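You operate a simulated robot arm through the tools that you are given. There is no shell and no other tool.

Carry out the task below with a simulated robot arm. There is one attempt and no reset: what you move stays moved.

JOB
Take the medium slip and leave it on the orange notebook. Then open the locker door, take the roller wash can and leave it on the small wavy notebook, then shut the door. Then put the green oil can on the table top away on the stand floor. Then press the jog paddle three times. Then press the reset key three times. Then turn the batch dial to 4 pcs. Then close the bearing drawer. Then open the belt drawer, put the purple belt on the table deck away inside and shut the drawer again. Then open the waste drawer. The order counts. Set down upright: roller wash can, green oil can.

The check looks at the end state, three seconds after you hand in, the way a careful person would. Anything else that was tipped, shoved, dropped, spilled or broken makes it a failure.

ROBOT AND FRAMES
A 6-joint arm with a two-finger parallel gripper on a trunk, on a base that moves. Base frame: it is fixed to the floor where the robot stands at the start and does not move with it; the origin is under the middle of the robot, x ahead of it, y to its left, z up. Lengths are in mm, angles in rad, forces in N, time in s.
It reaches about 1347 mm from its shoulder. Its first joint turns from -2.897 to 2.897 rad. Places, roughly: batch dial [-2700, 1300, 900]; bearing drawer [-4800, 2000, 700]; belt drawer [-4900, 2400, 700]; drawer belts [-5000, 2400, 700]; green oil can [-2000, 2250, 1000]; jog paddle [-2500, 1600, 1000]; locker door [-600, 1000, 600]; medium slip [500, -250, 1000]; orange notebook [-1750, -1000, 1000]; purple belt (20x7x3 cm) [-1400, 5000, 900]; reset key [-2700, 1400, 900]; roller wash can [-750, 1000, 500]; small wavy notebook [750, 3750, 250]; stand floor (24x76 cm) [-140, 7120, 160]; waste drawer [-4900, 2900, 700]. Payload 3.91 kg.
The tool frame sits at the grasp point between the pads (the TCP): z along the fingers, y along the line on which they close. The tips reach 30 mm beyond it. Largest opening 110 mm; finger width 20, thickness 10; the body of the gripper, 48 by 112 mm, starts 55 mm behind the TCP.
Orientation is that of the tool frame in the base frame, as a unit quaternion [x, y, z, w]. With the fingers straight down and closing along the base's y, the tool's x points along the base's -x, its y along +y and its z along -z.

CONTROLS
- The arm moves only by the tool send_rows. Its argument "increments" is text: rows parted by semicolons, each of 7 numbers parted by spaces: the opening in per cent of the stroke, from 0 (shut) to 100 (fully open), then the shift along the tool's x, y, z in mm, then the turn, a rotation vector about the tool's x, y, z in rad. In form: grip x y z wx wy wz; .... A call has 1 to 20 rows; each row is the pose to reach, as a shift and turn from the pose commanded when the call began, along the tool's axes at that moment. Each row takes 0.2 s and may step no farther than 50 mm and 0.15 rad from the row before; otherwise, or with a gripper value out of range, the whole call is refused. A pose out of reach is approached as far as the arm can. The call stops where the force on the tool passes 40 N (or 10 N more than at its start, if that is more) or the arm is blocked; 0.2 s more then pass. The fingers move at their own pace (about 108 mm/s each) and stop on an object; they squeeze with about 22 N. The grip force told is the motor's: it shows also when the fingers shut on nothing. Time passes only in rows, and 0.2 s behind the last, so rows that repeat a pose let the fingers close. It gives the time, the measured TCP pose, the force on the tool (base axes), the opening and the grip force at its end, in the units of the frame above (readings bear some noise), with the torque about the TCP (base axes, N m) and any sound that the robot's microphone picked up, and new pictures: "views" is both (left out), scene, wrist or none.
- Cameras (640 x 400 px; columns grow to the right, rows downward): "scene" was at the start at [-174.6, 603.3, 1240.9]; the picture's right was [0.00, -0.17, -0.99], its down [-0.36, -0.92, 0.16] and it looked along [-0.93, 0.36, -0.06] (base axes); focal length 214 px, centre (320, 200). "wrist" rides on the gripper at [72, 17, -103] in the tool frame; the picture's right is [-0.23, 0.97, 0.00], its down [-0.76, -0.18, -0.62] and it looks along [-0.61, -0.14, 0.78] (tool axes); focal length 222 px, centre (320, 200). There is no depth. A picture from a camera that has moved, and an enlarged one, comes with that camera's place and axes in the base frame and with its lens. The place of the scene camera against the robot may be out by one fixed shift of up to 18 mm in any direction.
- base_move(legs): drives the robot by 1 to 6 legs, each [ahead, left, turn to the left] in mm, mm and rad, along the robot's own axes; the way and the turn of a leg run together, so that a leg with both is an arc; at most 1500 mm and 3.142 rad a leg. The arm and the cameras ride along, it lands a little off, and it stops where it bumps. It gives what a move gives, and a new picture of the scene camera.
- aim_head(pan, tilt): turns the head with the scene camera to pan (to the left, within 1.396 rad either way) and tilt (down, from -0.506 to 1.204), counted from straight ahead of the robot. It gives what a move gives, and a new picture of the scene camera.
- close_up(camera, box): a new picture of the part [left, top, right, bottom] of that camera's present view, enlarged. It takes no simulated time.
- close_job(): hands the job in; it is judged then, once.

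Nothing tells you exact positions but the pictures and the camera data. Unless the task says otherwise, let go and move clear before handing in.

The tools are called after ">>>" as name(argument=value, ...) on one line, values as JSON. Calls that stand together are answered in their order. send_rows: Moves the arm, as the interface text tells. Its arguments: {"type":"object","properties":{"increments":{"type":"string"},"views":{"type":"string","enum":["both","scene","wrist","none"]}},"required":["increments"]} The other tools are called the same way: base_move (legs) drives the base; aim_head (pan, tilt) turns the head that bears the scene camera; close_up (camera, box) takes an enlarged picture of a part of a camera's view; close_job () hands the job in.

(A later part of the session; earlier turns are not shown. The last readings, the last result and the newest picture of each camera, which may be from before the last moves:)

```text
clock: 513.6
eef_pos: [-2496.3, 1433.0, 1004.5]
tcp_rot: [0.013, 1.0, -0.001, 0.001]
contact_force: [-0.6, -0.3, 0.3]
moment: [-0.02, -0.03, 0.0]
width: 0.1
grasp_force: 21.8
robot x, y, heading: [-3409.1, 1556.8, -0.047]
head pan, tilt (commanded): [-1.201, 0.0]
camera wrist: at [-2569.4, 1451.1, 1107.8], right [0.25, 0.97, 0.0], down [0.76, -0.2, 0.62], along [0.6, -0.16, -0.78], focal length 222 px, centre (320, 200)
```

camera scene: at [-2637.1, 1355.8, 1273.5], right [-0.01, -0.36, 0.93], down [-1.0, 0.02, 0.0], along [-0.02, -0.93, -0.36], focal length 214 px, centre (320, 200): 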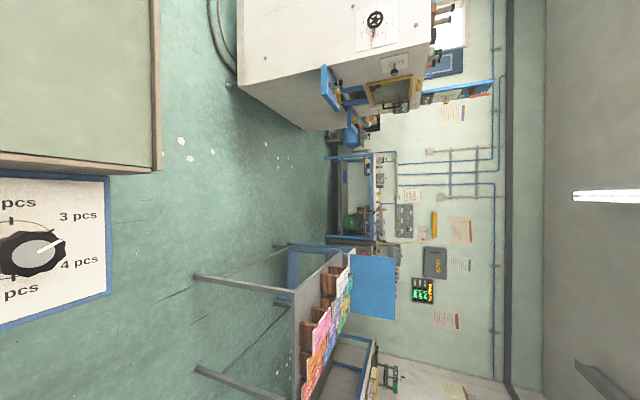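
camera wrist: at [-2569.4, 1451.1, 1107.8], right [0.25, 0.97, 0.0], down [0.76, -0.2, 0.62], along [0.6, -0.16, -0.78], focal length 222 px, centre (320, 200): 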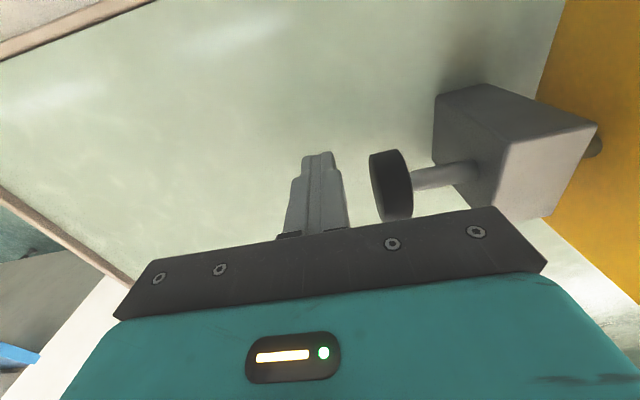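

Second press done (same stop, returned). Third press now.

>>> send_rows(increments="0 0 10 0 0 0 0; 0 0 18 0 0 0 0; 0 0 25 0 0 0 0; 0 0 32 0 0 0 0; 0 0 39 0 0 0 0; 0 0 45 0 0 0 0; 0 0 50 0 0 0 0; 0 0 54 0 0 0 0; 0 0 58 0 0 0 0", views="none")

>>> send_rows(increments="0 0 -12 0 0 0 0; 0 0 -30 0 0 0 0; 0 0 -50 0 0 0 0; 0 0 -50 0 0 0 0; 0 0 -50 -40 0 0 0; 0 0 -50 -80 0 0 0; 0 0 -50 -120 0 0 0; 0 0 -50 -150 0 0 0", views="wrist")

```text
clock: 515.5
eef_pos: [-2496.8, 1477.1, 1005.5]
tcp_rot: [0.017, 1.0, -0.001, 0.0]
contact_force: [-0.4, -8.3, 0.3]
moment: [0.05, 0.04, 0.08]
width: 0.1
grasp_force: 22.3
robot x, y, heading: [-3407.4, 1556.7, -0.052]
head pan, tilt (commanded): [-1.201, 0.0]
stopped in row 9: the force on the tool passed its limit at 44 N (the readings are from after the stop); the commanded pose is now the measured one
```

```text
clock: 517.4
eef_pos: [-2499.0, 1428.0, 1155.4]
tcp_rot: [0.015, 1.0, -0.002, 0.001]
contact_force: [-1.4, -0.2, 0.9]
moment: [-0.02, -0.03, -0.04]
width: 0.2
grasp_force: 22.0
robot x, y, heading: [-3409.2, 1553.1, -0.053]
head pan, tilt (commanded): [-1.201, 0.0]
camera wrist: at [-2571.2, 1446.0, 1258.8], right [0.26, 0.97, 0.0], down [0.76, -0.2, 0.62], along [0.6, -0.16, -0.78], focal length 222 px, centre (320, 200)
```

wrist: 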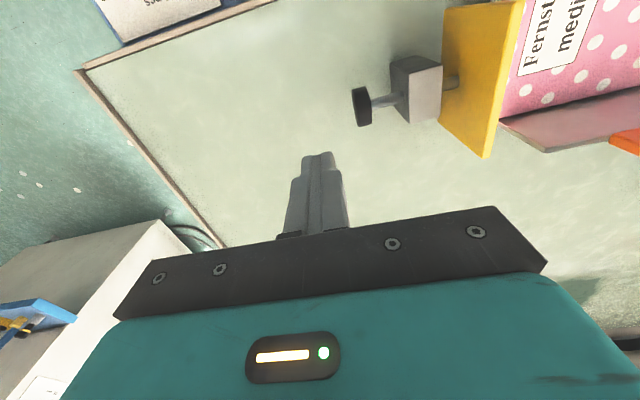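

Three paddle presses done and the pile hasn't shifted. Next is the reset key: the white button at about (−2688, 1403, 880) on a panel tilted ~22°. I'll move over it with the tool tilted along its normal.

>>> send_rows(increments="0 39 -4 10 0 -0.064 0; 0 78 -8 20 0 -0.128 0; 0 117 -12 40 0 -0.192 0; 0 156 -16 60 0 -0.255 0; 0 195 -21 80 0 -0.319 0; 0 234 -25 100 0 -0.383 0; 0 234 -25 100 0 -0.383 0", views="wrist")

>>> aim_head(pan=0.0, tilt=0.6)

```text
clock: 519.0
eef_pos: [-2732.9, 1410.3, 1054.6]
tcp_rot: [0.015, 0.981, -0.004, 0.191]
contact_force: [-0.5, 0.2, 0.6]
moment: [0.0, -0.03, -0.01]
width: 0.0
grasp_force: 21.8
robot x, y, heading: [-3408.0, 1554.2, -0.054]
head pan, tilt (commanded): [-1.201, 0.0]
camera wrist: at [-2839.3, 1430.3, 1123.3], right [0.24, 0.97, 0.08], down [0.47, -0.19, 0.86], along [0.85, -0.17, -0.5], focal length 222 px, centre (320, 200)
```

wrist: 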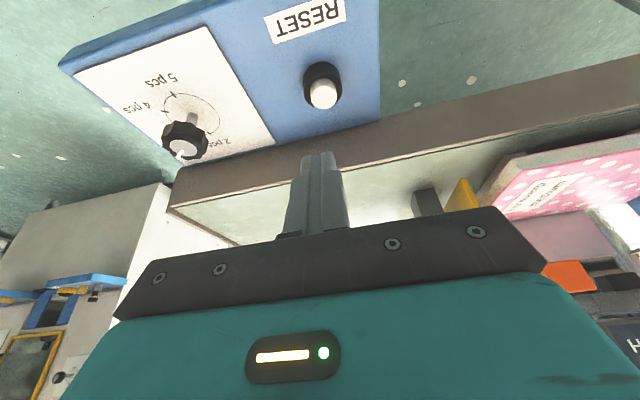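

```text
clock: 520.4
eef_pos: [-2734.2, 1410.6, 1055.5]
tcp_rot: [0.016, 0.981, -0.005, 0.191]
contact_force: [0.3, -0.2, 0.7]
moment: [0.04, -0.01, 0.03]
width: 0.0
grasp_force: 22.0
robot x, y, heading: [-3407.3, 1554.9, -0.054]
head pan, tilt (commanded): [0.0, 0.6]
camera scene: at [-2694.3, 1418.6, 1117.0], right [-0.03, -1.0, 0.0], down [-0.98, 0.03, 0.21], along [-0.21, 0.0, -0.98], focal length 214 px, centre (320, 200)
```

scene: 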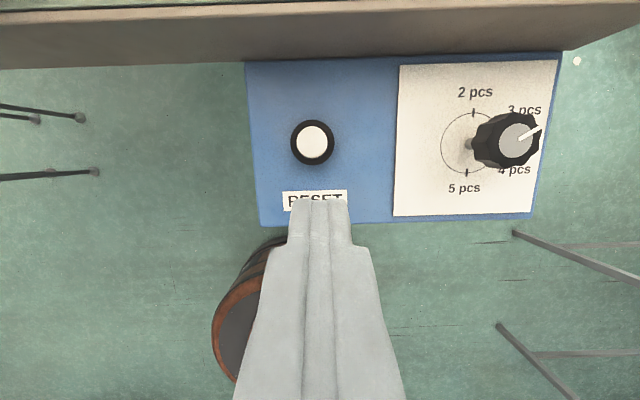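

The button top computes to (−2688, 1415, 901). I'll align over it and stop 10 mm above.

>>> send_rows(increments="0 8 3.5 30 0 0 0; 0 16 7 65 0 0 0; 0 16 7 100 0 0 0; 0 16 7 117 0 0 0; 0 16 7 117 0 0 0", views="both")

```text
clock: 521.5
eef_pos: [-2704.5, 1417.1, 943.8]
tcp_rot: [0.015, 0.982, -0.004, 0.19]
contact_force: [0.5, -0.5, 3.0]
moment: [-0.02, 0.0, -0.03]
width: 0.0
grasp_force: 21.5
robot x, y, heading: [-3410.7, 1558.8, -0.051]
head pan, tilt (commanded): [0.0, 0.6]
camera scene: at [-2664.6, 1425.1, 1005.6], right [-0.03, -1.0, 0.0], down [-0.98, 0.03, 0.22], along [-0.22, 0.0, -0.98], focal length 214 px, centre (320, 200)
camera wrist: at [-2809.3, 1436.7, 1012.2], right [0.24, 0.97, 0.08], down [0.47, -0.19, 0.86], along [0.85, -0.17, -0.5], focal length 222 px, centre (320, 200)
```

scene: 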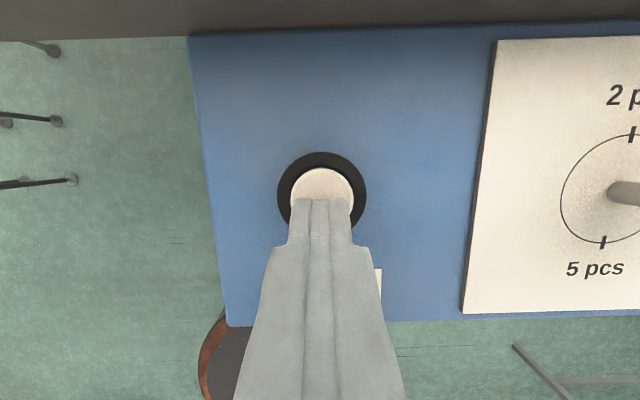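
wrist: 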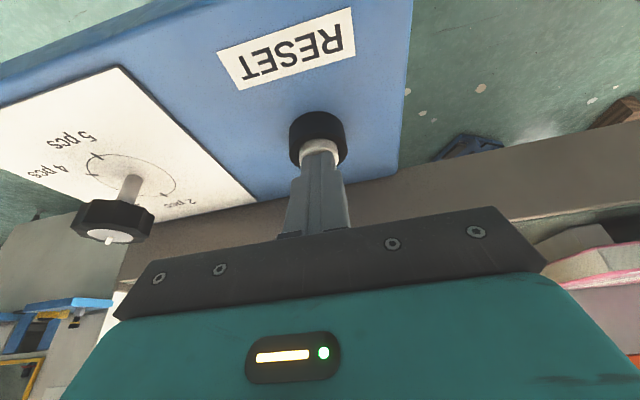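

The tip is just at the button, slightly low. I'll back off a few mm, recentre by 5 mm, and press.

>>> send_rows(increments="0 0 0 -12 0 0 0; 0 -5 0 -12 0 0 0; 0 -5 0 -12 0 0 0", views="none")

>>> send_rows(increments="0 0 0 4 0 0 0; 0 0 0 8 0 0 0; 0 0 0 11 0 0 0; 0 0 0 14 0 0 0; 0 0 0 17 0 0 0; 0 0 0 20 0 0 0; 0 0 0 23 0 0 0", views="wrist")

```text
clock: 522.4
eef_pos: [-2704.2, 1417.0, 954.2]
tcp_rot: [0.014, 0.981, -0.005, 0.191]
contact_force: [0.2, 0.1, 1.0]
moment: [0.01, -0.01, 0.01]
width: 0.0
grasp_force: 22.2
robot x, y, heading: [-3406.1, 1556.3, -0.05]
head pan, tilt (commanded): [0.0, 0.6]
```

```text
clock: 523.8
eef_pos: [-2698.4, 1417.7, 939.9]
tcp_rot: [0.015, 0.981, -0.006, 0.194]
contact_force: [-3.9, 0.6, 14.4]
moment: [0.01, 0.1, 0.06]
width: 0.0
grasp_force: 21.6
robot x, y, heading: [-3408.4, 1553.7, -0.054]
head pan, tilt (commanded): [0.0, 0.6]
heard: click
stopped in row 7: the force on the tool passed its limit at 45 N (the readings are from after the stop); the commanded pose is now the measured one
camera wrist: at [-2803.9, 1437.3, 1007.7], right [0.24, 0.97, 0.08], down [0.46, -0.19, 0.87], along [0.85, -0.17, -0.49], focal length 222 px, centre (320, 200)
```

wrist: 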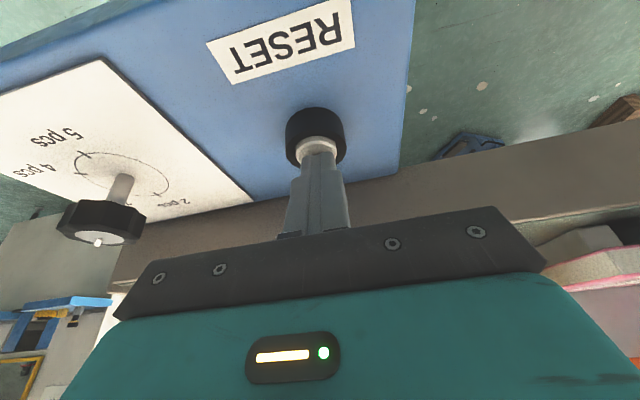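

A click was heard: reset press one. I'll release fully and press again twice, listening for each click.

>>> send_rows(increments="0 0 0 -6 0 0 0; 0 0 0 -14 0 0 0; 0 0 0 -20 0 0 0; 0 0 0 -20 0 0 0; 0 0 0 -20 0 0 0", views="none")

>>> send_rows(increments="0 0 0 6 0 0 0; 0 0 0 11 0 0 0; 0 0 0 14 0 0 0; 0 0 0 17 0 0 0; 0 0 0 20 0 0 0; 0 0 0 23 0 0 0; 0 0 0 26 0 0 0", views="none")

```text
clock: 525.0
eef_pos: [-2705.7, 1416.8, 957.5]
tcp_rot: [0.014, 0.981, -0.005, 0.194]
contact_force: [-0.1, 0.0, 0.2]
moment: [-0.02, 0.0, -0.01]
width: 0.0
grasp_force: 21.8
robot x, y, heading: [-3411.7, 1554.3, -0.054]
head pan, tilt (commanded): [0.0, 0.6]
```

```text
clock: 526.5
eef_pos: [-2696.9, 1417.1, 940.3]
tcp_rot: [0.015, 0.98, -0.007, 0.196]
contact_force: [-3.9, 0.2, 14.8]
moment: [0.04, 0.06, 0.01]
width: 0.1
grasp_force: 22.4
robot x, y, heading: [-3413.5, 1553.2, -0.051]
head pan, tilt (commanded): [0.0, 0.6]
heard: click
stopped in row 7: the force on the tool passed its limit at 45 N (the readings are from after the stop); the commanded pose is now the measured one
```

Second click. Release and press the third time.

>>> send_rows(increments="0 0 0 -6 0 0 0; 0 0 0 -14 0 0 0; 0 0 0 -20 0 0 0; 0 0 0 -20 0 0 0; 0 0 0 -20 0 0 0", views="none")

>>> send_rows(increments="0 0 0 6 0 0 0; 0 0 0 11 0 0 0; 0 0 0 14 0 0 0; 0 0 0 17 0 0 0; 0 0 0 20 0 0 0; 0 0 0 23 0 0 0; 0 0 0 26 0 0 0", views="none")

>>> send_rows(increments="0 0 0 -10 0 0 0; 0 0 0 -30 0 0 0; 0 0 0 -70 0 0 0; 0 0 0 -110 0 0 0; 0 0 0 -110 0 0 0", views="both")

```text
clock: 527.7
eef_pos: [-2704.6, 1416.6, 957.9]
tcp_rot: [0.015, 0.98, -0.006, 0.196]
contact_force: [-0.3, 0.5, 1.1]
moment: [0.03, -0.02, -0.02]
width: 0.0
grasp_force: 22.0
robot x, y, heading: [-3407.0, 1557.5, -0.053]
head pan, tilt (commanded): [0.0, 0.6]
```

```text
clock: 529.2
eef_pos: [-2695.4, 1418.0, 940.2]
tcp_rot: [0.016, 0.98, -0.007, 0.199]
contact_force: [-3.1, 0.6, 14.2]
moment: [0.03, 0.09, 0.02]
width: 0.1
grasp_force: 21.8
robot x, y, heading: [-3410.8, 1557.8, -0.052]
head pan, tilt (commanded): [0.0, 0.6]
heard: click
stopped in row 7: the force on the tool passed its limit at 44 N (the readings are from after the stop); the commanded pose is now the measured one
```

```text
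clock: 530.4
eef_pos: [-2739.2, 1420.8, 1039.9]
tcp_rot: [0.014, 0.98, -0.005, 0.198]
contact_force: [0.0, 0.4, -0.2]
moment: [-0.01, -0.04, -0.02]
width: 0.2
grasp_force: 22.4
robot x, y, heading: [-3408.2, 1562.9, -0.053]
head pan, tilt (commanded): [0.0, 0.6]
camera scene: at [-2700.6, 1428.4, 1101.7], right [-0.03, -1.0, 0.01], down [-0.98, 0.03, 0.2], along [-0.2, 0.0, -0.98], focal length 214 px, centre (320, 200)
camera wrist: at [-2845.5, 1440.2, 1106.2], right [0.24, 0.97, 0.08], down [0.45, -0.19, 0.87], along [0.86, -0.17, -0.48], focal length 222 px, centre (320, 200)
```

scene: 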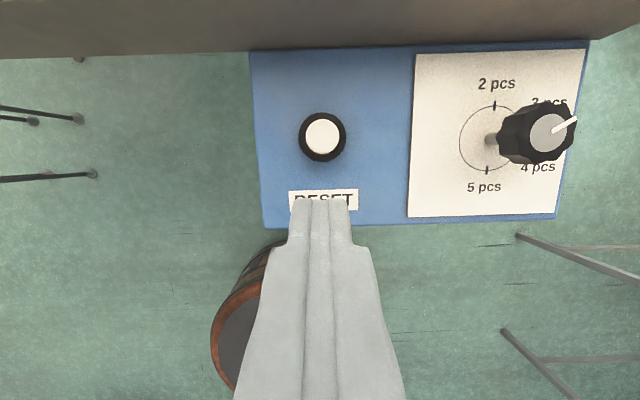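
wrist: 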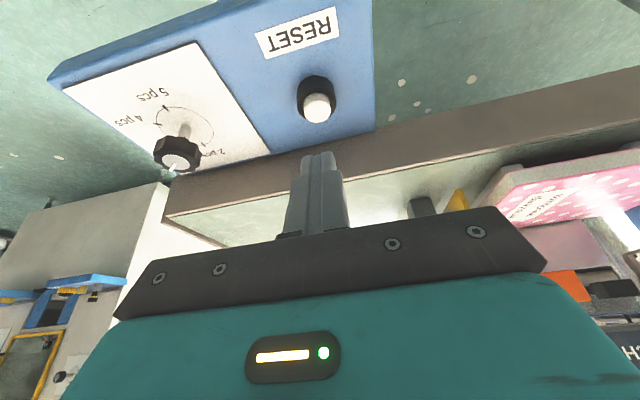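

Three reset clicks registered. Since the paddle gave no sound, I want to inspect the gap between the yellow plate and the pile from directly above before going on.

>>> send_rows(increments="0 -26.8 29 -8.6 0 0.066 0; 0 -53.6 58 -17.2 0 0.133 0; 0 -80.4 87 -25.9 0 0.199 0; 0 -107.1 116 -34.5 0 0.265 0; 0 -133.9 145 -43.1 0 0.332 0; 0 -160.7 174 -51.7 0 0.398 0", views="none")

>>> aim_head(pan=0.0, tilt=0.0)

>>> close_up(camera="scene", box=[200, 100, 440, 250])

```text
clock: 531.8
eef_pos: [-2602.4, 1588.1, 1151.8]
tcp_rot: [0.017, 1.0, -0.004, 0.0]
contact_force: [-0.8, -0.6, -0.1]
moment: [0.0, 0.0, 0.02]
width: 0.3
grasp_force: 22.0
robot x, y, heading: [-3411.8, 1556.0, -0.049]
head pan, tilt (commanded): [0.0, 0.6]
```

```text
clock: 532.8
eef_pos: [-2602.3, 1588.8, 1151.2]
tcp_rot: [0.017, 1.0, -0.003, 0.001]
contact_force: [-0.3, -0.3, 1.0]
moment: [-0.01, -0.02, 0.05]
width: 0.0
grasp_force: 21.7
robot x, y, heading: [-3411.1, 1555.7, -0.051]
head pan, tilt (commanded): [0.0, 0.0]
camera scene: at [-2488.4, 1594.4, 1193.9], right [-0.03, -1.0, 0.01], down [-1.0, 0.03, 0.0], along [0.0, -0.01, -1.0], focal length 214 px, centre (320, 200)
```

scene: 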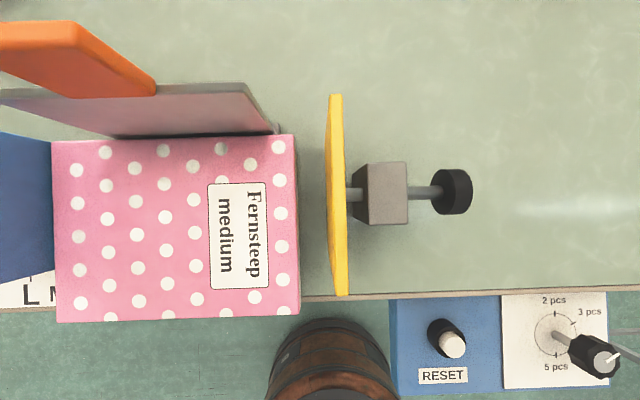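

```text
2.67 times, centred on (320, 175) of scene
camera zoom: at [-2488.4, 1594.4, 1193.9], right [-0.03, -1.0, 0.01], down [-1.0, 0.03, 0.0], along [0.0, -0.01, -1.0], focal length 572 px, centre (320, 267)
```

zoom: 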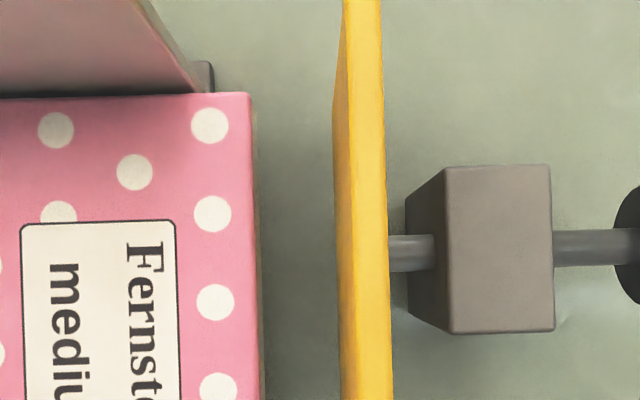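

From above, the plate's rest gap to the pile is ~30 mm and the stroke was ~27 mm, so the plunger reached its own limit each time and the pile is untouched. Now the batch dial: axis about (−2691, 1257), cap z≈939, to be turned 60° clockwise from 3 to 4 pcs. I'll move above it.

>>> send_rows(increments="82 9.7 -41.9 13.8 0 0 0; 82 19.4 -83.7 27.5 0 0 0; 82 29.1 -125.6 41.3 0 0 0; 82 38.9 -167.4 55 0 0 0; 82 48.6 -209.3 68.8 0 0 0; 82 58.3 -251.1 82.5 0 0 0; 82 68 -293 96.3 0 0 0; 82 77.7 -334.8 110 0 0 0; 82 77.7 -334.8 110 0 0 0", views="wrist")

>>> aim_head(pan=0.0, tilt=0.55)

```text
clock: 534.8
eef_pos: [-2692.2, 1256.9, 1042.1]
tcp_rot: [0.016, 1.0, -0.003, 0.0]
contact_force: [0.3, -1.1, 0.0]
moment: [-0.01, 0.0, -0.02]
width: 90.2
grasp_force: 0.0
robot x, y, heading: [-3408.3, 1553.8, -0.053]
head pan, tilt (commanded): [0.0, 0.0]
camera wrist: at [-2763.8, 1276.3, 1144.1], right [0.26, 0.97, -0.01], down [0.76, -0.2, 0.62], along [0.6, -0.17, -0.78], focal length 222 px, centre (320, 200)
```

wrist: 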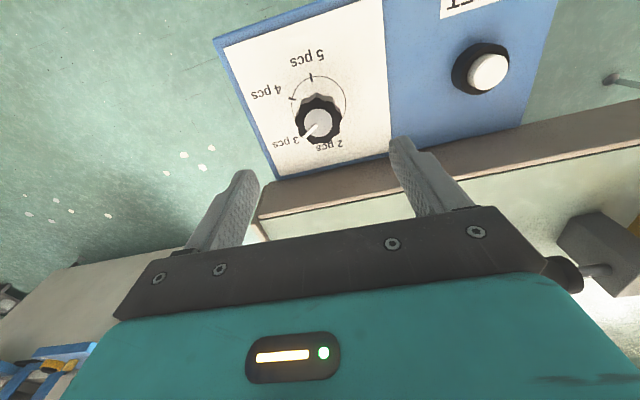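

```text
clock: 535.7
eef_pos: [-2692.1, 1257.4, 1040.7]
tcp_rot: [0.017, 1.0, -0.003, 0.0]
contact_force: [0.2, 0.0, -0.5]
moment: [-0.02, 0.0, -0.01]
width: 90.5
grasp_force: 0.0
robot x, y, heading: [-3413.8, 1559.7, -0.056]
head pan, tilt (commanded): [0.0, 0.55]
camera scene: at [-2628.2, 1264.7, 1084.3], right [-0.03, -1.0, 0.01], down [-0.85, 0.03, 0.52], along [-0.52, 0.01, -0.85], focal length 214 px, centre (320, 200)
```

scene: 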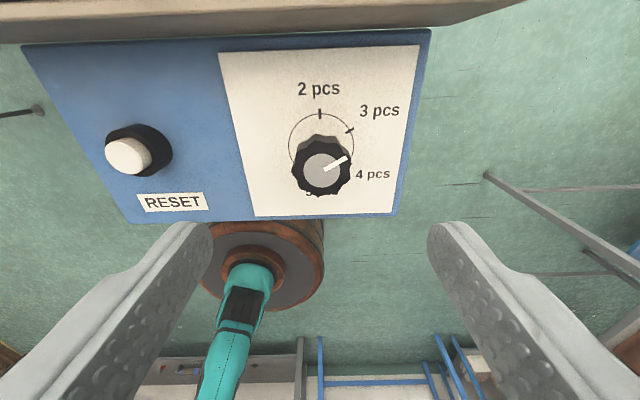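

The knob (≈44 mm) is centred between the fingers. I'll descend around it and grip.

>>> send_rows(increments="70 2 -1 40 0 0 0; 70 3 -2 75 0 0 0; 70 3 -2 100 0 0 0; 70 3 -2 110 0 0 0; 70 3 -2 110 0 0 0; 30 3 -2 110 0 0 0; 0 3 -2 110 0 0 0; 0 3 -2 110 0 0 0", views="both")

```text
clock: 537.5
eef_pos: [-2692.9, 1256.8, 931.3]
tcp_rot: [0.016, 1.0, -0.003, -0.001]
contact_force: [-4.5, 21.3, -6.2]
moment: [0.92, -0.37, 0.01]
width: 44.4
grasp_force: 45.0
robot x, y, heading: [-3410.7, 1553.4, -0.055]
head pan, tilt (commanded): [0.0, 0.55]
camera scene: at [-2630.6, 1262.9, 973.2], right [-0.03, -1.0, 0.01], down [-0.85, 0.03, 0.52], along [-0.52, 0.01, -0.85], focal length 214 px, centre (320, 200)
camera wrist: at [-2766.0, 1274.6, 1033.3], right [0.26, 0.97, -0.01], down [0.76, -0.2, 0.62], along [0.6, -0.17, -0.78], focal length 222 px, centre (320, 200)
```

scene: 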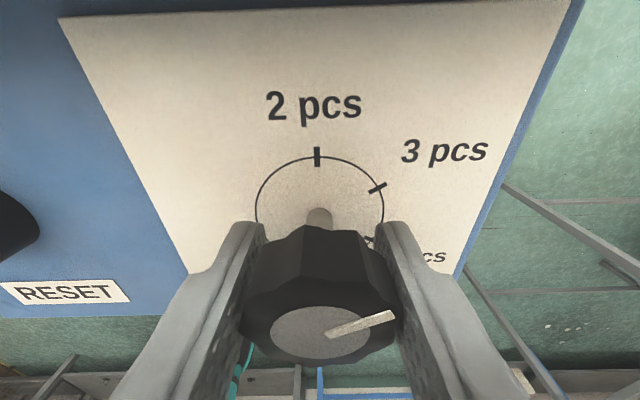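
wrist: 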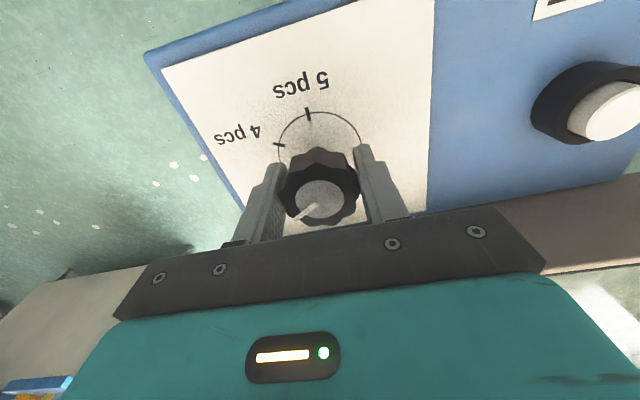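

Gripped. I'll ease the 4 mm side offset and rotate 60° clockwise.

>>> send_rows(increments="0 0 4 0 0 0 0; 0 0 4 0 0 0 0.13; 0 0 4 0 0 0 0.26; 0 0 4 0 0 0 0.39; 0 0 4 0 0 0 0.52; 0 0 4 0 0 0 0.65; 0 0 4 0 0 0 0.78; 0 0 4 0 0 0 0.91; 0 0 4 0 0 0 1.047; 0 0 4 0 0 0 1.047", views="both")

```text
clock: 538.6
eef_pos: [-2694.5, 1255.7, 930.2]
tcp_rot: [0.23, 0.973, -0.003, 0.002]
contact_force: [4.8, -4.8, -3.7]
moment: [0.47, -0.35, 0.03]
width: 44.4
grasp_force: 44.8
robot x, y, heading: [-3408.2, 1553.8, -0.052]
head pan, tilt (commanded): [0.0, 0.55]
stopped in row 5: the force on the tool passed its limit at 42 N (the readings are from after the stop); the commanded pose is now the measured one
camera scene: at [-2637.2, 1238.3, 973.6], right [-0.45, -0.89, 0.01], down [-0.76, 0.39, 0.52], along [-0.46, 0.23, -0.86], focal length 214 px, centre (320, 200)
camera wrist: at [-2751.9, 1303.2, 1032.7], right [0.64, 0.77, 0.0], down [0.6, -0.5, 0.63], along [0.48, -0.41, -0.78], focal length 222 px, centre (320, 200)
```

scene: 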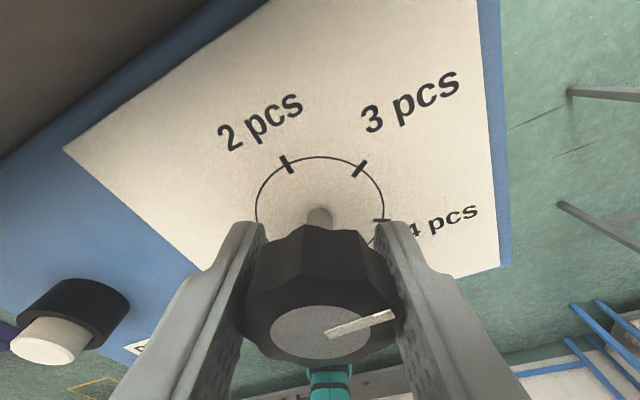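
wrist: 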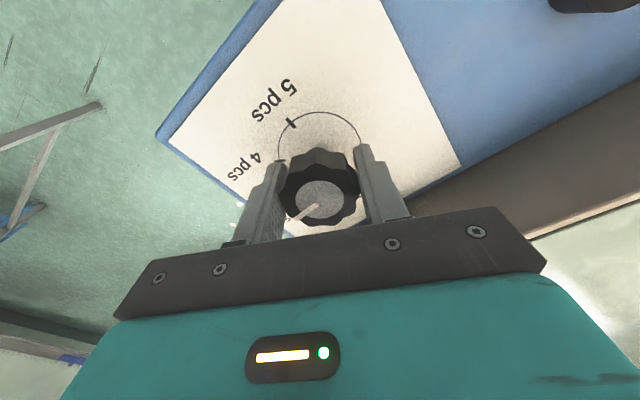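

Turned about 25° so far; the side force tripped the limit. Continuing the rest.

>>> send_rows(increments="0 0 0 0 0 0 0.1; 0 0 0 0 0 0 0.2; 0 0 0 0 0 0 0.3; 0 0 0 0 0 0 0.4; 0 0 0 0 0 0 0.5; 0 0 0 0 0 0 0.6; 0 0 0 0 0 0 0.617; 0 0 0 0 0 0 0.617", views="both")

```text
clock: 540.5
eef_pos: [-2693.5, 1256.1, 930.2]
tcp_rot: [0.515, 0.857, -0.003, 0.002]
contact_force: [15.9, -2.4, -9.4]
moment: [0.23, -0.13, -0.04]
width: 44.2
grasp_force: 45.2
robot x, y, heading: [-3410.8, 1555.6, -0.052]
head pan, tilt (commanded): [0.0, 0.55]
camera scene: at [-2662.4, 1212.4, 973.6], right [-0.88, -0.47, 0.0], down [-0.4, 0.76, 0.52], along [-0.24, 0.45, -0.86], focal length 214 px, centre (320, 200)
camera wrist: at [-2713.8, 1327.4, 1032.7], right [0.97, 0.26, 0.0], down [0.2, -0.75, 0.63], along [0.16, -0.61, -0.78], focal length 222 px, centre (320, 200)
```

scene: 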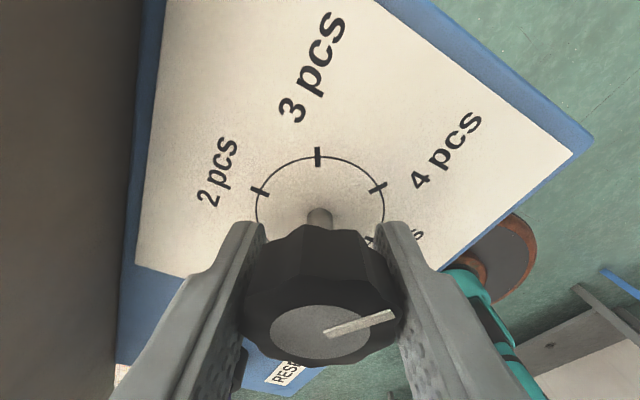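
wrist: 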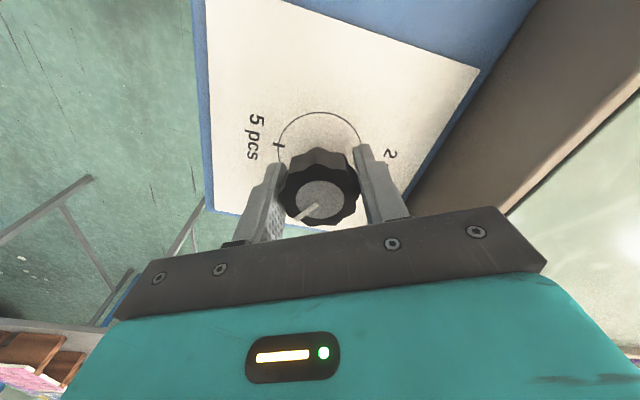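

The 4 pcs tick is now exactly where the 3 pcs tick was relative to the pointer. I'll open, rise straight up and verify.

>>> send_rows(increments="40 0 0 0 0 0 0; 70 0 0 0 0 0 0; 70 0 0 0 0 0 0; 70 0 0 -40 0 0 0; 70 0 0 -85 0 0 0; 70 0 0 -130 0 0 0; 70 0 0 -170 0 0 0; 70 0 0 -200 0 0 0", views="scene")

>>> close_up(camera="scene", box=[220, 80, 460, 230])

```text
clock: 542.2
eef_pos: [-2697.7, 1257.4, 1130.9]
tcp_rot: [0.515, 0.857, -0.003, 0.004]
contact_force: [0.9, -0.8, 0.1]
moment: [0.02, 0.04, -0.03]
width: 77.1
grasp_force: 0.0
robot x, y, heading: [-3407.7, 1557.5, -0.05]
head pan, tilt (commanded): [0.0, 0.55]
camera scene: at [-2666.4, 1214.7, 1173.6], right [-0.88, -0.47, 0.0], down [-0.4, 0.76, 0.51], along [-0.24, 0.45, -0.86], focal length 214 px, centre (320, 200)
```

scene: 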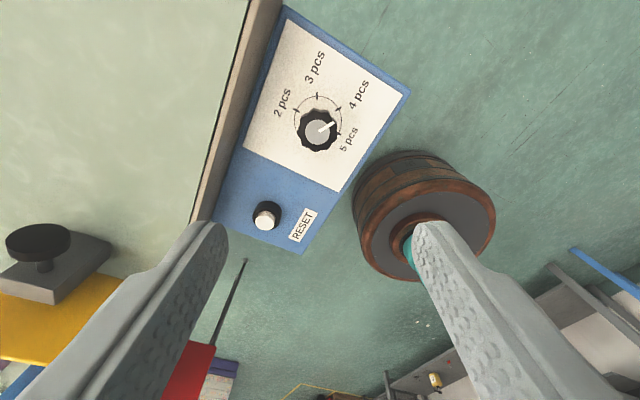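

```text
2.67 times, centred on (340, 155) of scene
camera zoom: at [-2666.4, 1214.7, 1173.6], right [-0.88, -0.47, 0.0], down [-0.4, 0.76, 0.51], along [-0.24, 0.45, -0.86], focal length 572 px, centre (267, 320)
```

zoom: 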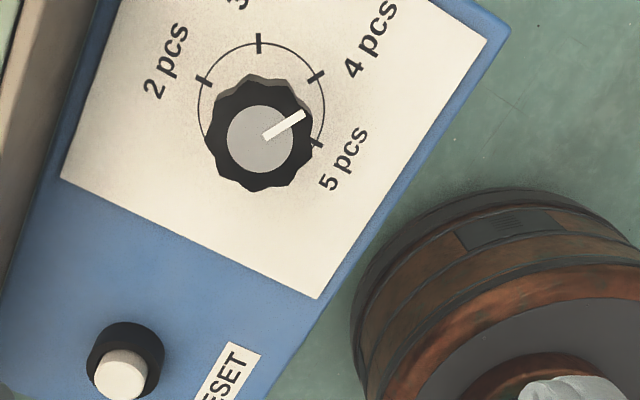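

The dial points to 4 pcs. Next are the drawers: I'll fold the arm, turn to face −x, and look at the drawer bench.

>>> send_rows(increments="0 40.5 -10.3 0 0 0 -0.117; 0 80.9 -20.7 0 0 0 -0.233; 0 121.4 -31 0 0 0 -0.35; 0 161.8 -41.4 0 0 0 -0.467; 0 202.3 -51.7 0 0 0 -0.583; 0 242.7 -62 0 0 0 -0.7; 0 283.2 -72.4 0 0 0 -0.817; 0 323.6 -82.7 0 0 0 -0.933; 0 364 -93 0 0 0 -1.05", views="none")

>>> aim_head(pan=0.3, tilt=-0.506)

>>> base_move(legs=[[0, 0, 3.14]])

>>> aim_head(pan=-0.4, tilt=-0.506)

```text
clock: 544.2
eef_pos: [-2946.7, 1537.5, 1123.5]
tcp_rot: [0.015, 1.0, -0.004, 0.001]
contact_force: [0.6, 0.5, 0.0]
moment: [0.02, 0.07, 0.01]
width: 0.1
grasp_force: 22.0
robot x, y, heading: [-3409.1, 1562.0, -0.05]
head pan, tilt (commanded): [0.0, 0.55]
```

```text
clock: 545.5
eef_pos: [-2946.6, 1536.8, 1123.7]
tcp_rot: [0.016, 1.0, -0.004, 0.001]
contact_force: [0.0, -0.2, -0.6]
moment: [0.03, 0.03, 0.0]
width: 0.0
grasp_force: 22.1
robot x, y, heading: [-3409.0, 1554.9, -0.049]
head pan, tilt (commanded): [0.3, -0.499]
camera scene: at [-2793.0, 1561.1, 1192.6], right [-0.03, -0.96, -0.29], down [-0.87, 0.17, -0.46], along [0.49, 0.24, -0.84], focal length 214 px, centre (320, 200)
```

scene: 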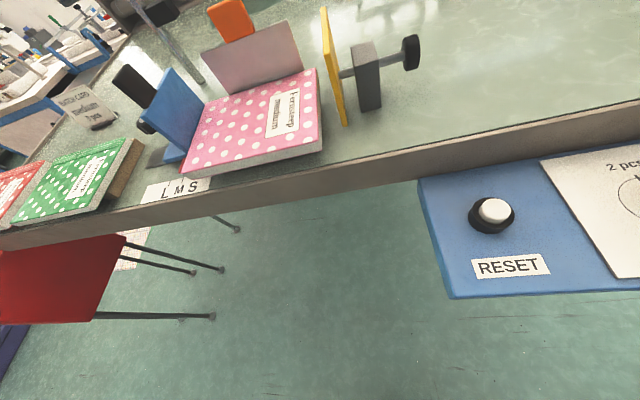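

```text
clock: 553.5
eef_pos: [-3872.3, 1531.3, 1124.0]
tcp_rot: [0.999, 0.032, -0.002, -0.004]
contact_force: [-0.1, -0.3, -0.6]
moment: [-0.02, 0.01, 0.02]
width: 0.0
grasp_force: 22.4
robot x, y, heading: [-3410.4, 1555.6, -3.098]
head pan, tilt (commanded): [0.3, -0.499]
camera scene: at [-4016.9, 1510.4, 1192.6], right [-0.06, 0.96, -0.29], down [0.88, -0.08, -0.46], along [-0.47, -0.28, -0.84], focal length 214 px, centre (320, 200)
```

scene: 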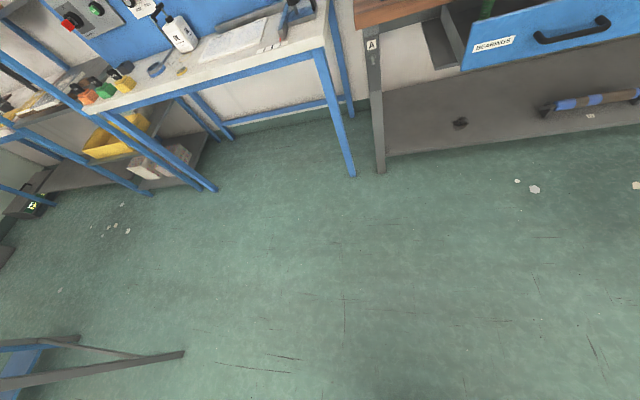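

```text
clock: 554.6
eef_pos: [-3874.3, 1530.5, 1123.5]
tcp_rot: [0.999, 0.032, -0.002, -0.005]
contact_force: [0.6, -0.6, -0.5]
moment: [0.0, -0.02, -0.02]
width: 0.0
grasp_force: 21.8
robot x, y, heading: [-3411.0, 1554.1, -3.1]
head pan, tilt (commanded): [-0.4, -0.499]
camera scene: at [-4019.7, 1556.1, 1195.3], right [-0.06, 0.92, 0.4], down [0.86, 0.24, -0.44], along [-0.5, 0.32, -0.8], focal length 214 px, centre (320, 200)
```

scene: 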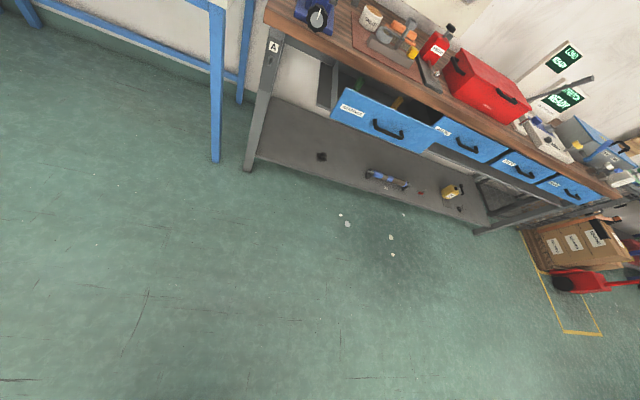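

Four blue drawers: BEARINGS stands open. Let me read the labels.

>>> close_up(camera="scene", box=[300, 60, 460, 160])

>>> close_up(camera="scene", box=[420, 100, 620, 225])

```text
4.00 times, centred on (380, 110) of scene
camera zoom: at [-4019.7, 1556.1, 1195.3], right [-0.06, 0.92, 0.4], down [0.86, 0.24, -0.44], along [-0.5, 0.32, -0.8], focal length 858 px, centre (80, 560)
```

zoom: 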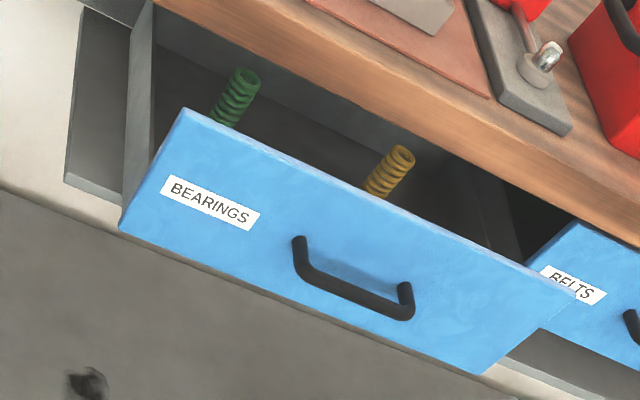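

```text
3.20 times, centred on (520, 162) of scene
camera zoom: at [-4019.7, 1556.1, 1195.3], right [-0.06, 0.92, 0.4], down [0.86, 0.24, -0.44], along [-0.5, 0.32, -0.8], focal length 686 px, centre (-320, 320)
```

zoom: 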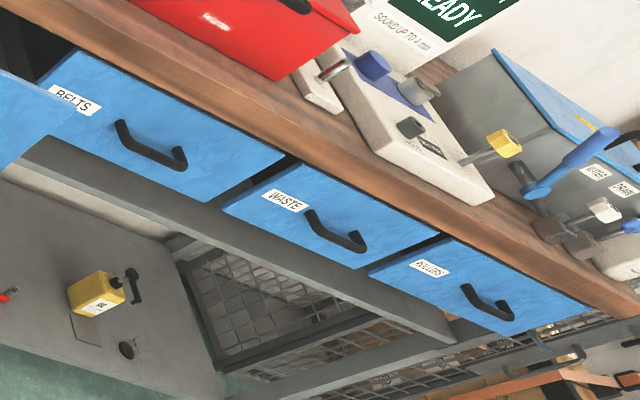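

Order from left: BEARINGS (open ~130 mm), BELTS, WASTE, ROLLERS. I'll position in front of the bearing drawer to push it shut with closed fingertips.

>>> base_move(legs=[[394, -613, -0.04]])

```text
clock: 558.5
eef_pos: [-4293.5, 2132.5, 1123.9]
tcp_rot: [1.0, 0.022, -0.002, -0.004]
contact_force: [-0.3, -0.5, 0.1]
moment: [0.01, -0.03, -0.02]
width: 0.0
grasp_force: 21.6
robot x, y, heading: [-3827.2, 2150.4, -3.119]
head pan, tilt (commanded): [-0.4, -0.499]
camera scene: at [-4440.0, 2159.7, 1195.3], right [-0.04, 0.92, 0.4], down [0.87, 0.23, -0.44], along [-0.5, 0.33, -0.8], focal length 214 px, centre (320, 200)
```

scene: 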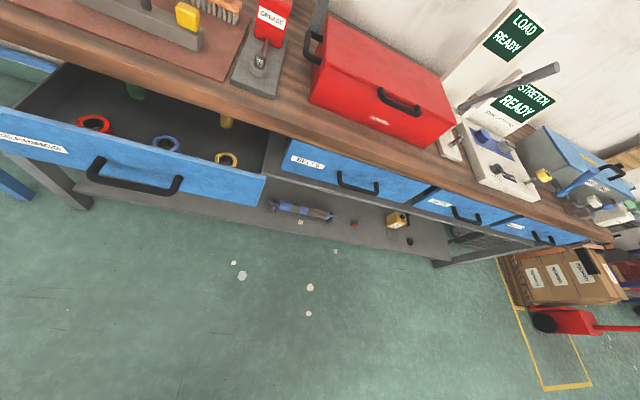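

Handle positions: bearings (−4651, 1969, 770), belts (−4761, 2428, 780), waste (−4785, 2893, 775). I'll bring the closed fingers level in front of the bearing drawer's face just under its handle.

>>> aim_head(pan=0, tilt=0.3)

>>> send_rows(increments="0 -25 12.5 32 0 -0.131 0; 0 -50 25 64.5 0 -0.262 0; 0 -76 37.5 97 0 -0.393 0; 0 -101 50 129 0 -0.524 0; 0 -126 62.5 161 0 -0.655 0; 0 -151.5 75 193.5 0 -0.786 0; 0 -177 87.5 226 0 -0.916 0; 0 -202 100 258 0 -1.047 0; 0 -227 112.5 290 0 -1.178 0; 0 -252.5 125 322.5 0 -1.309 0; 0 -278 137.5 355 0 -1.44 0; 0 -303 150 387 0 -1.571 0; 0 -303 150 387 0 -1.571 0", views="scene")

```text
clock: 559.7
eef_pos: [-4293.1, 2131.8, 1124.5]
tcp_rot: [1.0, 0.022, -0.002, -0.004]
contact_force: [-0.6, -0.3, -0.9]
moment: [0.0, 0.02, 0.05]
width: 0.2
grasp_force: 22.3
robot x, y, heading: [-3832.0, 2147.9, -3.122]
head pan, tilt (commanded): [0.0, 0.3]
camera scene: at [-4371.3, 2136.9, 1163.2], right [-0.04, 1.0, 0.01], down [0.96, 0.04, 0.29], along [0.29, 0.02, -0.96], focal length 214 px, centre (320, 200)
```

scene: 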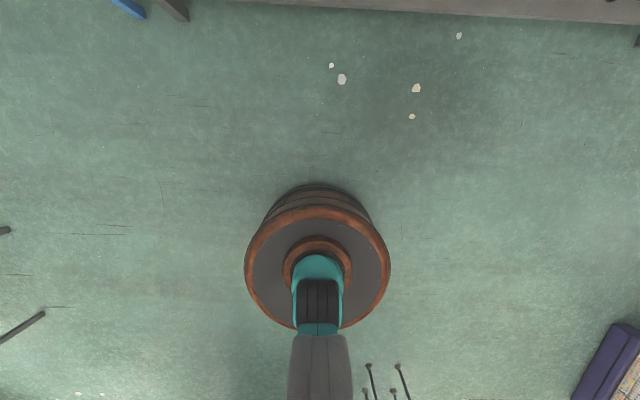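

```text
clock: 562.5
eef_pos: [-4590.4, 1972.1, 734.9]
tcp_rot: [-0.705, -0.02, 0.709, -0.013]
contact_force: [0.7, 0.1, -0.2]
moment: [0.0, 0.03, -0.01]
width: 0.0
grasp_force: 21.9
robot x, y, heading: [-3829.9, 2144.2, -3.117]
head pan, tilt (commanded): [0.0, 0.3]
camera scene: at [-4549.8, 1981.2, 820.3], right [-0.04, 1.0, 0.01], down [0.29, 0.02, -0.96], along [-0.96, -0.04, -0.29], focal length 214 px, centre (320, 200)
```

scene: 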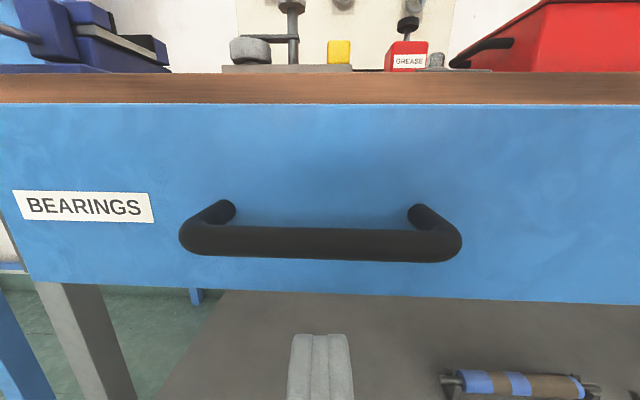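

I'll drop 12 mm to clear the handle, then push the drawer face straight in until it stops.

>>> send_rows(increments="0 12 0 15 0 0 0; 0 12 0 35 0 0 0; 0 12 0 55 0 0 0; 0 12 0 70 0 0 0; 0 12 0 82 0 0 0; 0 12 0 94 0 0 0; 0 12 0 106 0 0 0; 0 12 0 118 0 0 0; 0 12 0 130 0 0 0; 0 12 0 142 0 0 0; 0 12 0 154 0 0 0; 0 12 0 166 0 0 0; 0 12 0 178 0 0 0; 0 12 0 190 0 0 0; 0 12 0 200 0 0 0; 0 12 0 208 0 0 0; 0 12 0 214 0 0 0; 0 12 0 220 0 0 0", views="scene")

```text
clock: 565.5
eef_pos: [-4777.1, 1959.7, 727.2]
tcp_rot: [-0.707, -0.015, 0.707, -0.009]
contact_force: [16.7, 3.4, 7.9]
moment: [0.06, 0.19, -0.25]
width: 0.0
grasp_force: 22.0
out of reach, approached as far as the arm can: row 13, 14, 15
robot x, y, heading: [-3828.5, 2147.9, -3.121]
head pan, tilt (commanded): [0.0, 0.3]
stopped in row 15: the force on the tool passed its limit at 59 N (the readings are from after the stop); the commanded pose is now the measured one
camera scene: at [-4736.9, 1969.2, 812.3], right [-0.03, 1.0, 0.01], down [0.29, 0.02, -0.96], along [-0.96, -0.03, -0.29], focal length 214 px, centre (320, 200)
```

scene: 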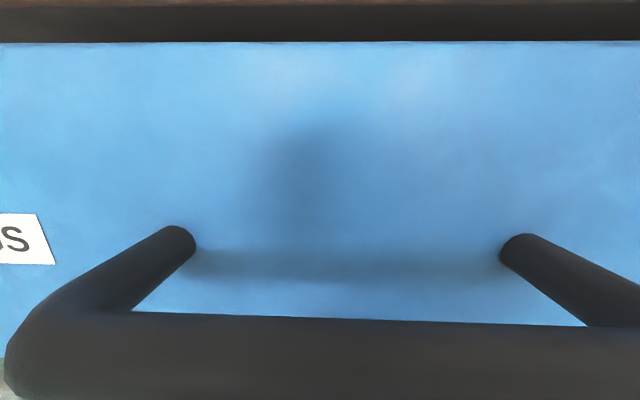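

The drawer stopped firmly with its face at x≈−4807. I'll back off and check it's flush with its neighbours.

>>> send_rows(increments="0 0 0 -30 0 0 0; 0 0 0 -70 0 0 0; 0 0 0 -110 0 0 0; 0 0 0 -150 0 0 0; 0 -30 0 -185 0 0 0; 0 -70 0 -190 0 0 0; 0 -110 0 -190 0 0 0; 0 -150 0 -190 0 0 0; 0 -190 0 -190 0 0 0", views="none")

>>> aim_head(pan=-0.5, tilt=0.5)

```text
clock: 567.5
eef_pos: [-4591.4, 1963.1, 915.5]
tcp_rot: [0.707, 0.015, -0.707, 0.009]
contact_force: [-0.9, -0.4, 1.1]
moment: [0.0, 0.05, -0.03]
width: 0.4
grasp_force: 21.8
robot x, y, heading: [-3831.7, 2148.8, -3.12]
head pan, tilt (commanded): [0.0, 0.3]
```

```text
clock: 568.4
eef_pos: [-4591.5, 1964.1, 914.4]
tcp_rot: [0.707, 0.014, -0.707, 0.008]
contact_force: [0.1, 0.1, -0.2]
moment: [0.01, -0.03, 0.0]
width: 0.0
grasp_force: 22.2
robot x, y, heading: [-3831.4, 2147.3, -3.118]
head pan, tilt (commanded): [-0.499, 0.499]
camera scene: at [-4538.3, 2017.0, 982.3], right [0.45, 0.89, 0.01], down [0.43, -0.21, -0.88], along [-0.78, 0.4, -0.48], focal length 214 px, centre (320, 200)
```

scene: 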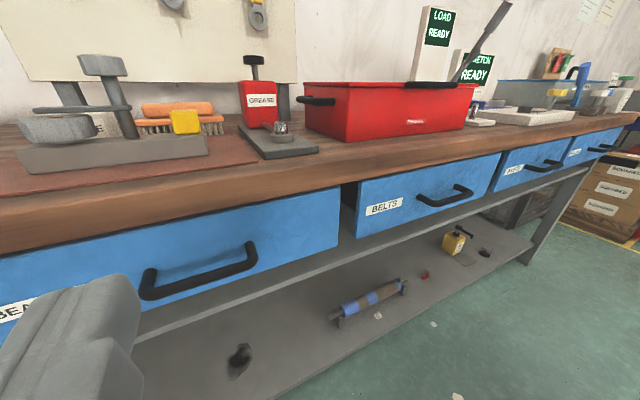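

>>> close_up(camera="scene", box=[280, 150, 440, 250])

>>> close_up(camera="scene", box=[420, 110, 640, 248])

```text
4.00 times, centred on (360, 200) of scene
camera zoom: at [-4538.3, 2017.0, 982.3], right [0.45, 0.89, 0.01], down [0.43, -0.21, -0.88], along [-0.78, 0.4, -0.48], focal length 858 px, centre (160, 200)
```

zoom: 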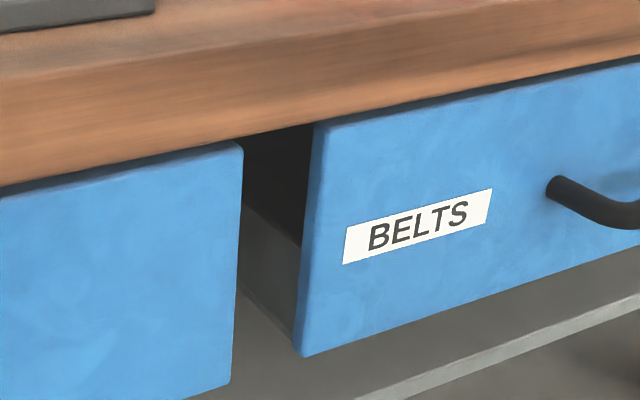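

```text
2.90 times, centred on (530, 179) of scene
camera zoom: at [-4538.3, 2017.0, 982.3], right [0.45, 0.89, 0.01], down [0.43, -0.21, -0.88], along [-0.78, 0.4, -0.48], focal length 622 px, centre (-289, 261)
```

zoom: 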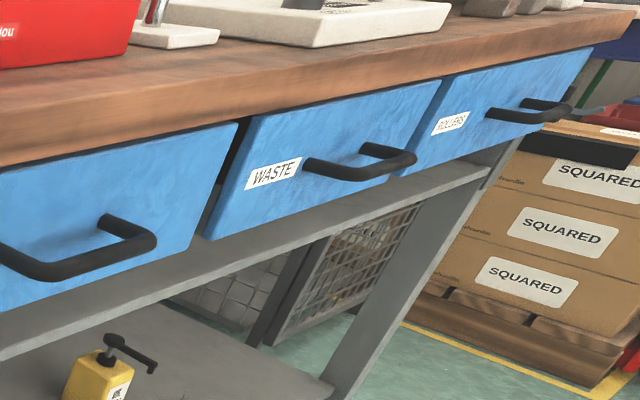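

BEARINGS looks perhaps 4–5 mm proud of BELTS, so I'll reposition slightly for better reach and give it one more firm push.

>>> base_move(legs=[[70, -60, 0]])

>>> send_rows(increments="0 40 15 0 0 0 0; 0 80 30 0 0 0 0; 0 120 45 0 0 0 0; 0 160 55 0 0 0 0; 0 188 60 0 0 0 0; 0 188 60 20 0 0 0; 0 188 60 45 0 0 0; 0 188 60 65 0 0 0; 0 188 60 80 0 0 0", views="none")

```text
clock: 569.5
eef_pos: [-4663.5, 2024.2, 915.7]
tcp_rot: [0.707, 0.014, -0.707, 0.008]
contact_force: [-0.7, 0.2, 0.9]
moment: [-0.01, 0.02, -0.01]
width: 0.0
grasp_force: 22.4
robot x, y, heading: [-3905.2, 2201.3, -3.121]
head pan, tilt (commanded): [-0.499, 0.499]
camera scene: at [-4610.7, 2077.8, 982.5], right [0.45, 0.89, 0.01], down [0.43, -0.21, -0.88], along [-0.78, 0.4, -0.48], focal length 214 px, centre (320, 200)
```

scene: 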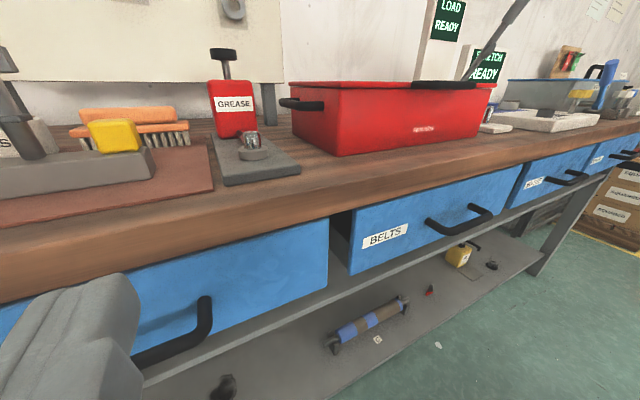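

```text
clock: 571.5
eef_pos: [-4741.2, 1963.3, 727.9]
tcp_rot: [0.707, 0.014, -0.707, 0.009]
contact_force: [-0.1, 0.1, -0.1]
moment: [-0.02, 0.0, 0.0]
width: 0.0
grasp_force: 22.0
robot x, y, heading: [-3902.3, 2209.9, -3.12]
head pan, tilt (commanded): [-0.499, 0.499]
```

>>> send_rows(increments="0 0 0 15 0 0 0; 0 0 0 25 0 0 0; 0 0 0 31 0 0 0; 0 0 0 35 0 0 0; 0 0 0 39 0 0 0; 0 0 0 43 0 0 0; 0 0 0 47 0 0 0; 0 0 0 51 0 0 0; 0 0 0 55 0 0 0", views="none")

>>> send_rows(increments="0 0 0 -30 0 0 0; 0 0 0 -70 0 0 0; 0 0 0 -110 0 0 0; 0 0 0 -140 0 0 0; 0 -40 0 -150 0 0 0; 0 -80 0 -160 0 0 0; 0 -120 0 -160 0 0 0; 0 -160 0 -160 0 0 0; 0 -200 0 -160 0 0 0", views="scene")

>>> close_up(camera="scene", box=[280, 150, 440, 250])

```text
clock: 572.8
eef_pos: [-4777.4, 1962.5, 726.1]
tcp_rot: [0.707, 0.015, -0.707, 0.008]
contact_force: [17.3, 3.5, 7.7]
moment: [0.09, 0.26, -0.27]
width: 0.0
grasp_force: 22.0
robot x, y, heading: [-3900.7, 2211.0, -3.12]
head pan, tilt (commanded): [-0.499, 0.499]
stopped in row 6: the force on the tool passed its limit at 50 N (the readings are from after the stop); the commanded pose is now the measured one
```

```text
clock: 574.8
eef_pos: [-4622.4, 1964.6, 928.2]
tcp_rot: [0.708, 0.014, -0.706, 0.007]
contact_force: [0.0, -0.1, 0.0]
moment: [-0.02, 0.0, -0.02]
width: 0.2
grasp_force: 21.7
robot x, y, heading: [-3903.8, 2209.2, -3.122]
head pan, tilt (commanded): [-0.499, 0.499]
camera scene: at [-4569.9, 2018.7, 995.4], right [0.45, 0.89, 0.01], down [0.43, -0.21, -0.88], along [-0.78, 0.4, -0.48], focal length 214 px, centre (320, 200)
```

scene: 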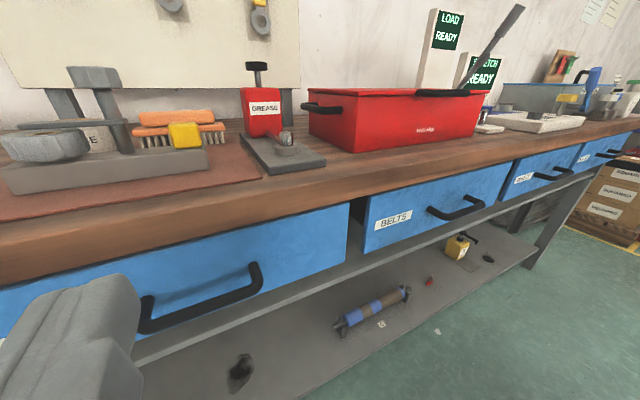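

```text
4.00 times, centred on (360, 200) of scene
camera zoom: at [-4569.9, 2018.7, 995.4], right [0.45, 0.89, 0.01], down [0.43, -0.21, -0.88], along [-0.78, 0.4, -0.48], focal length 858 px, centre (160, 200)
```

zoom: 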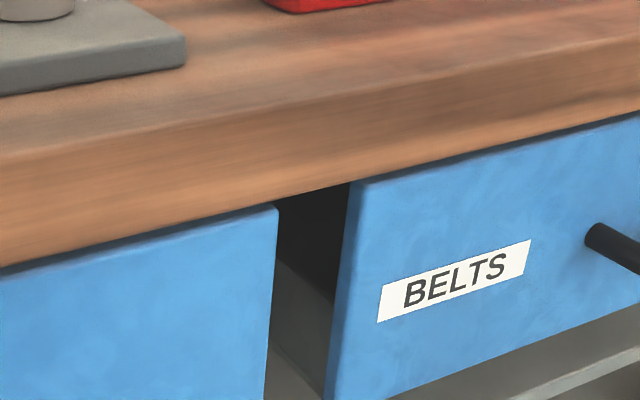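

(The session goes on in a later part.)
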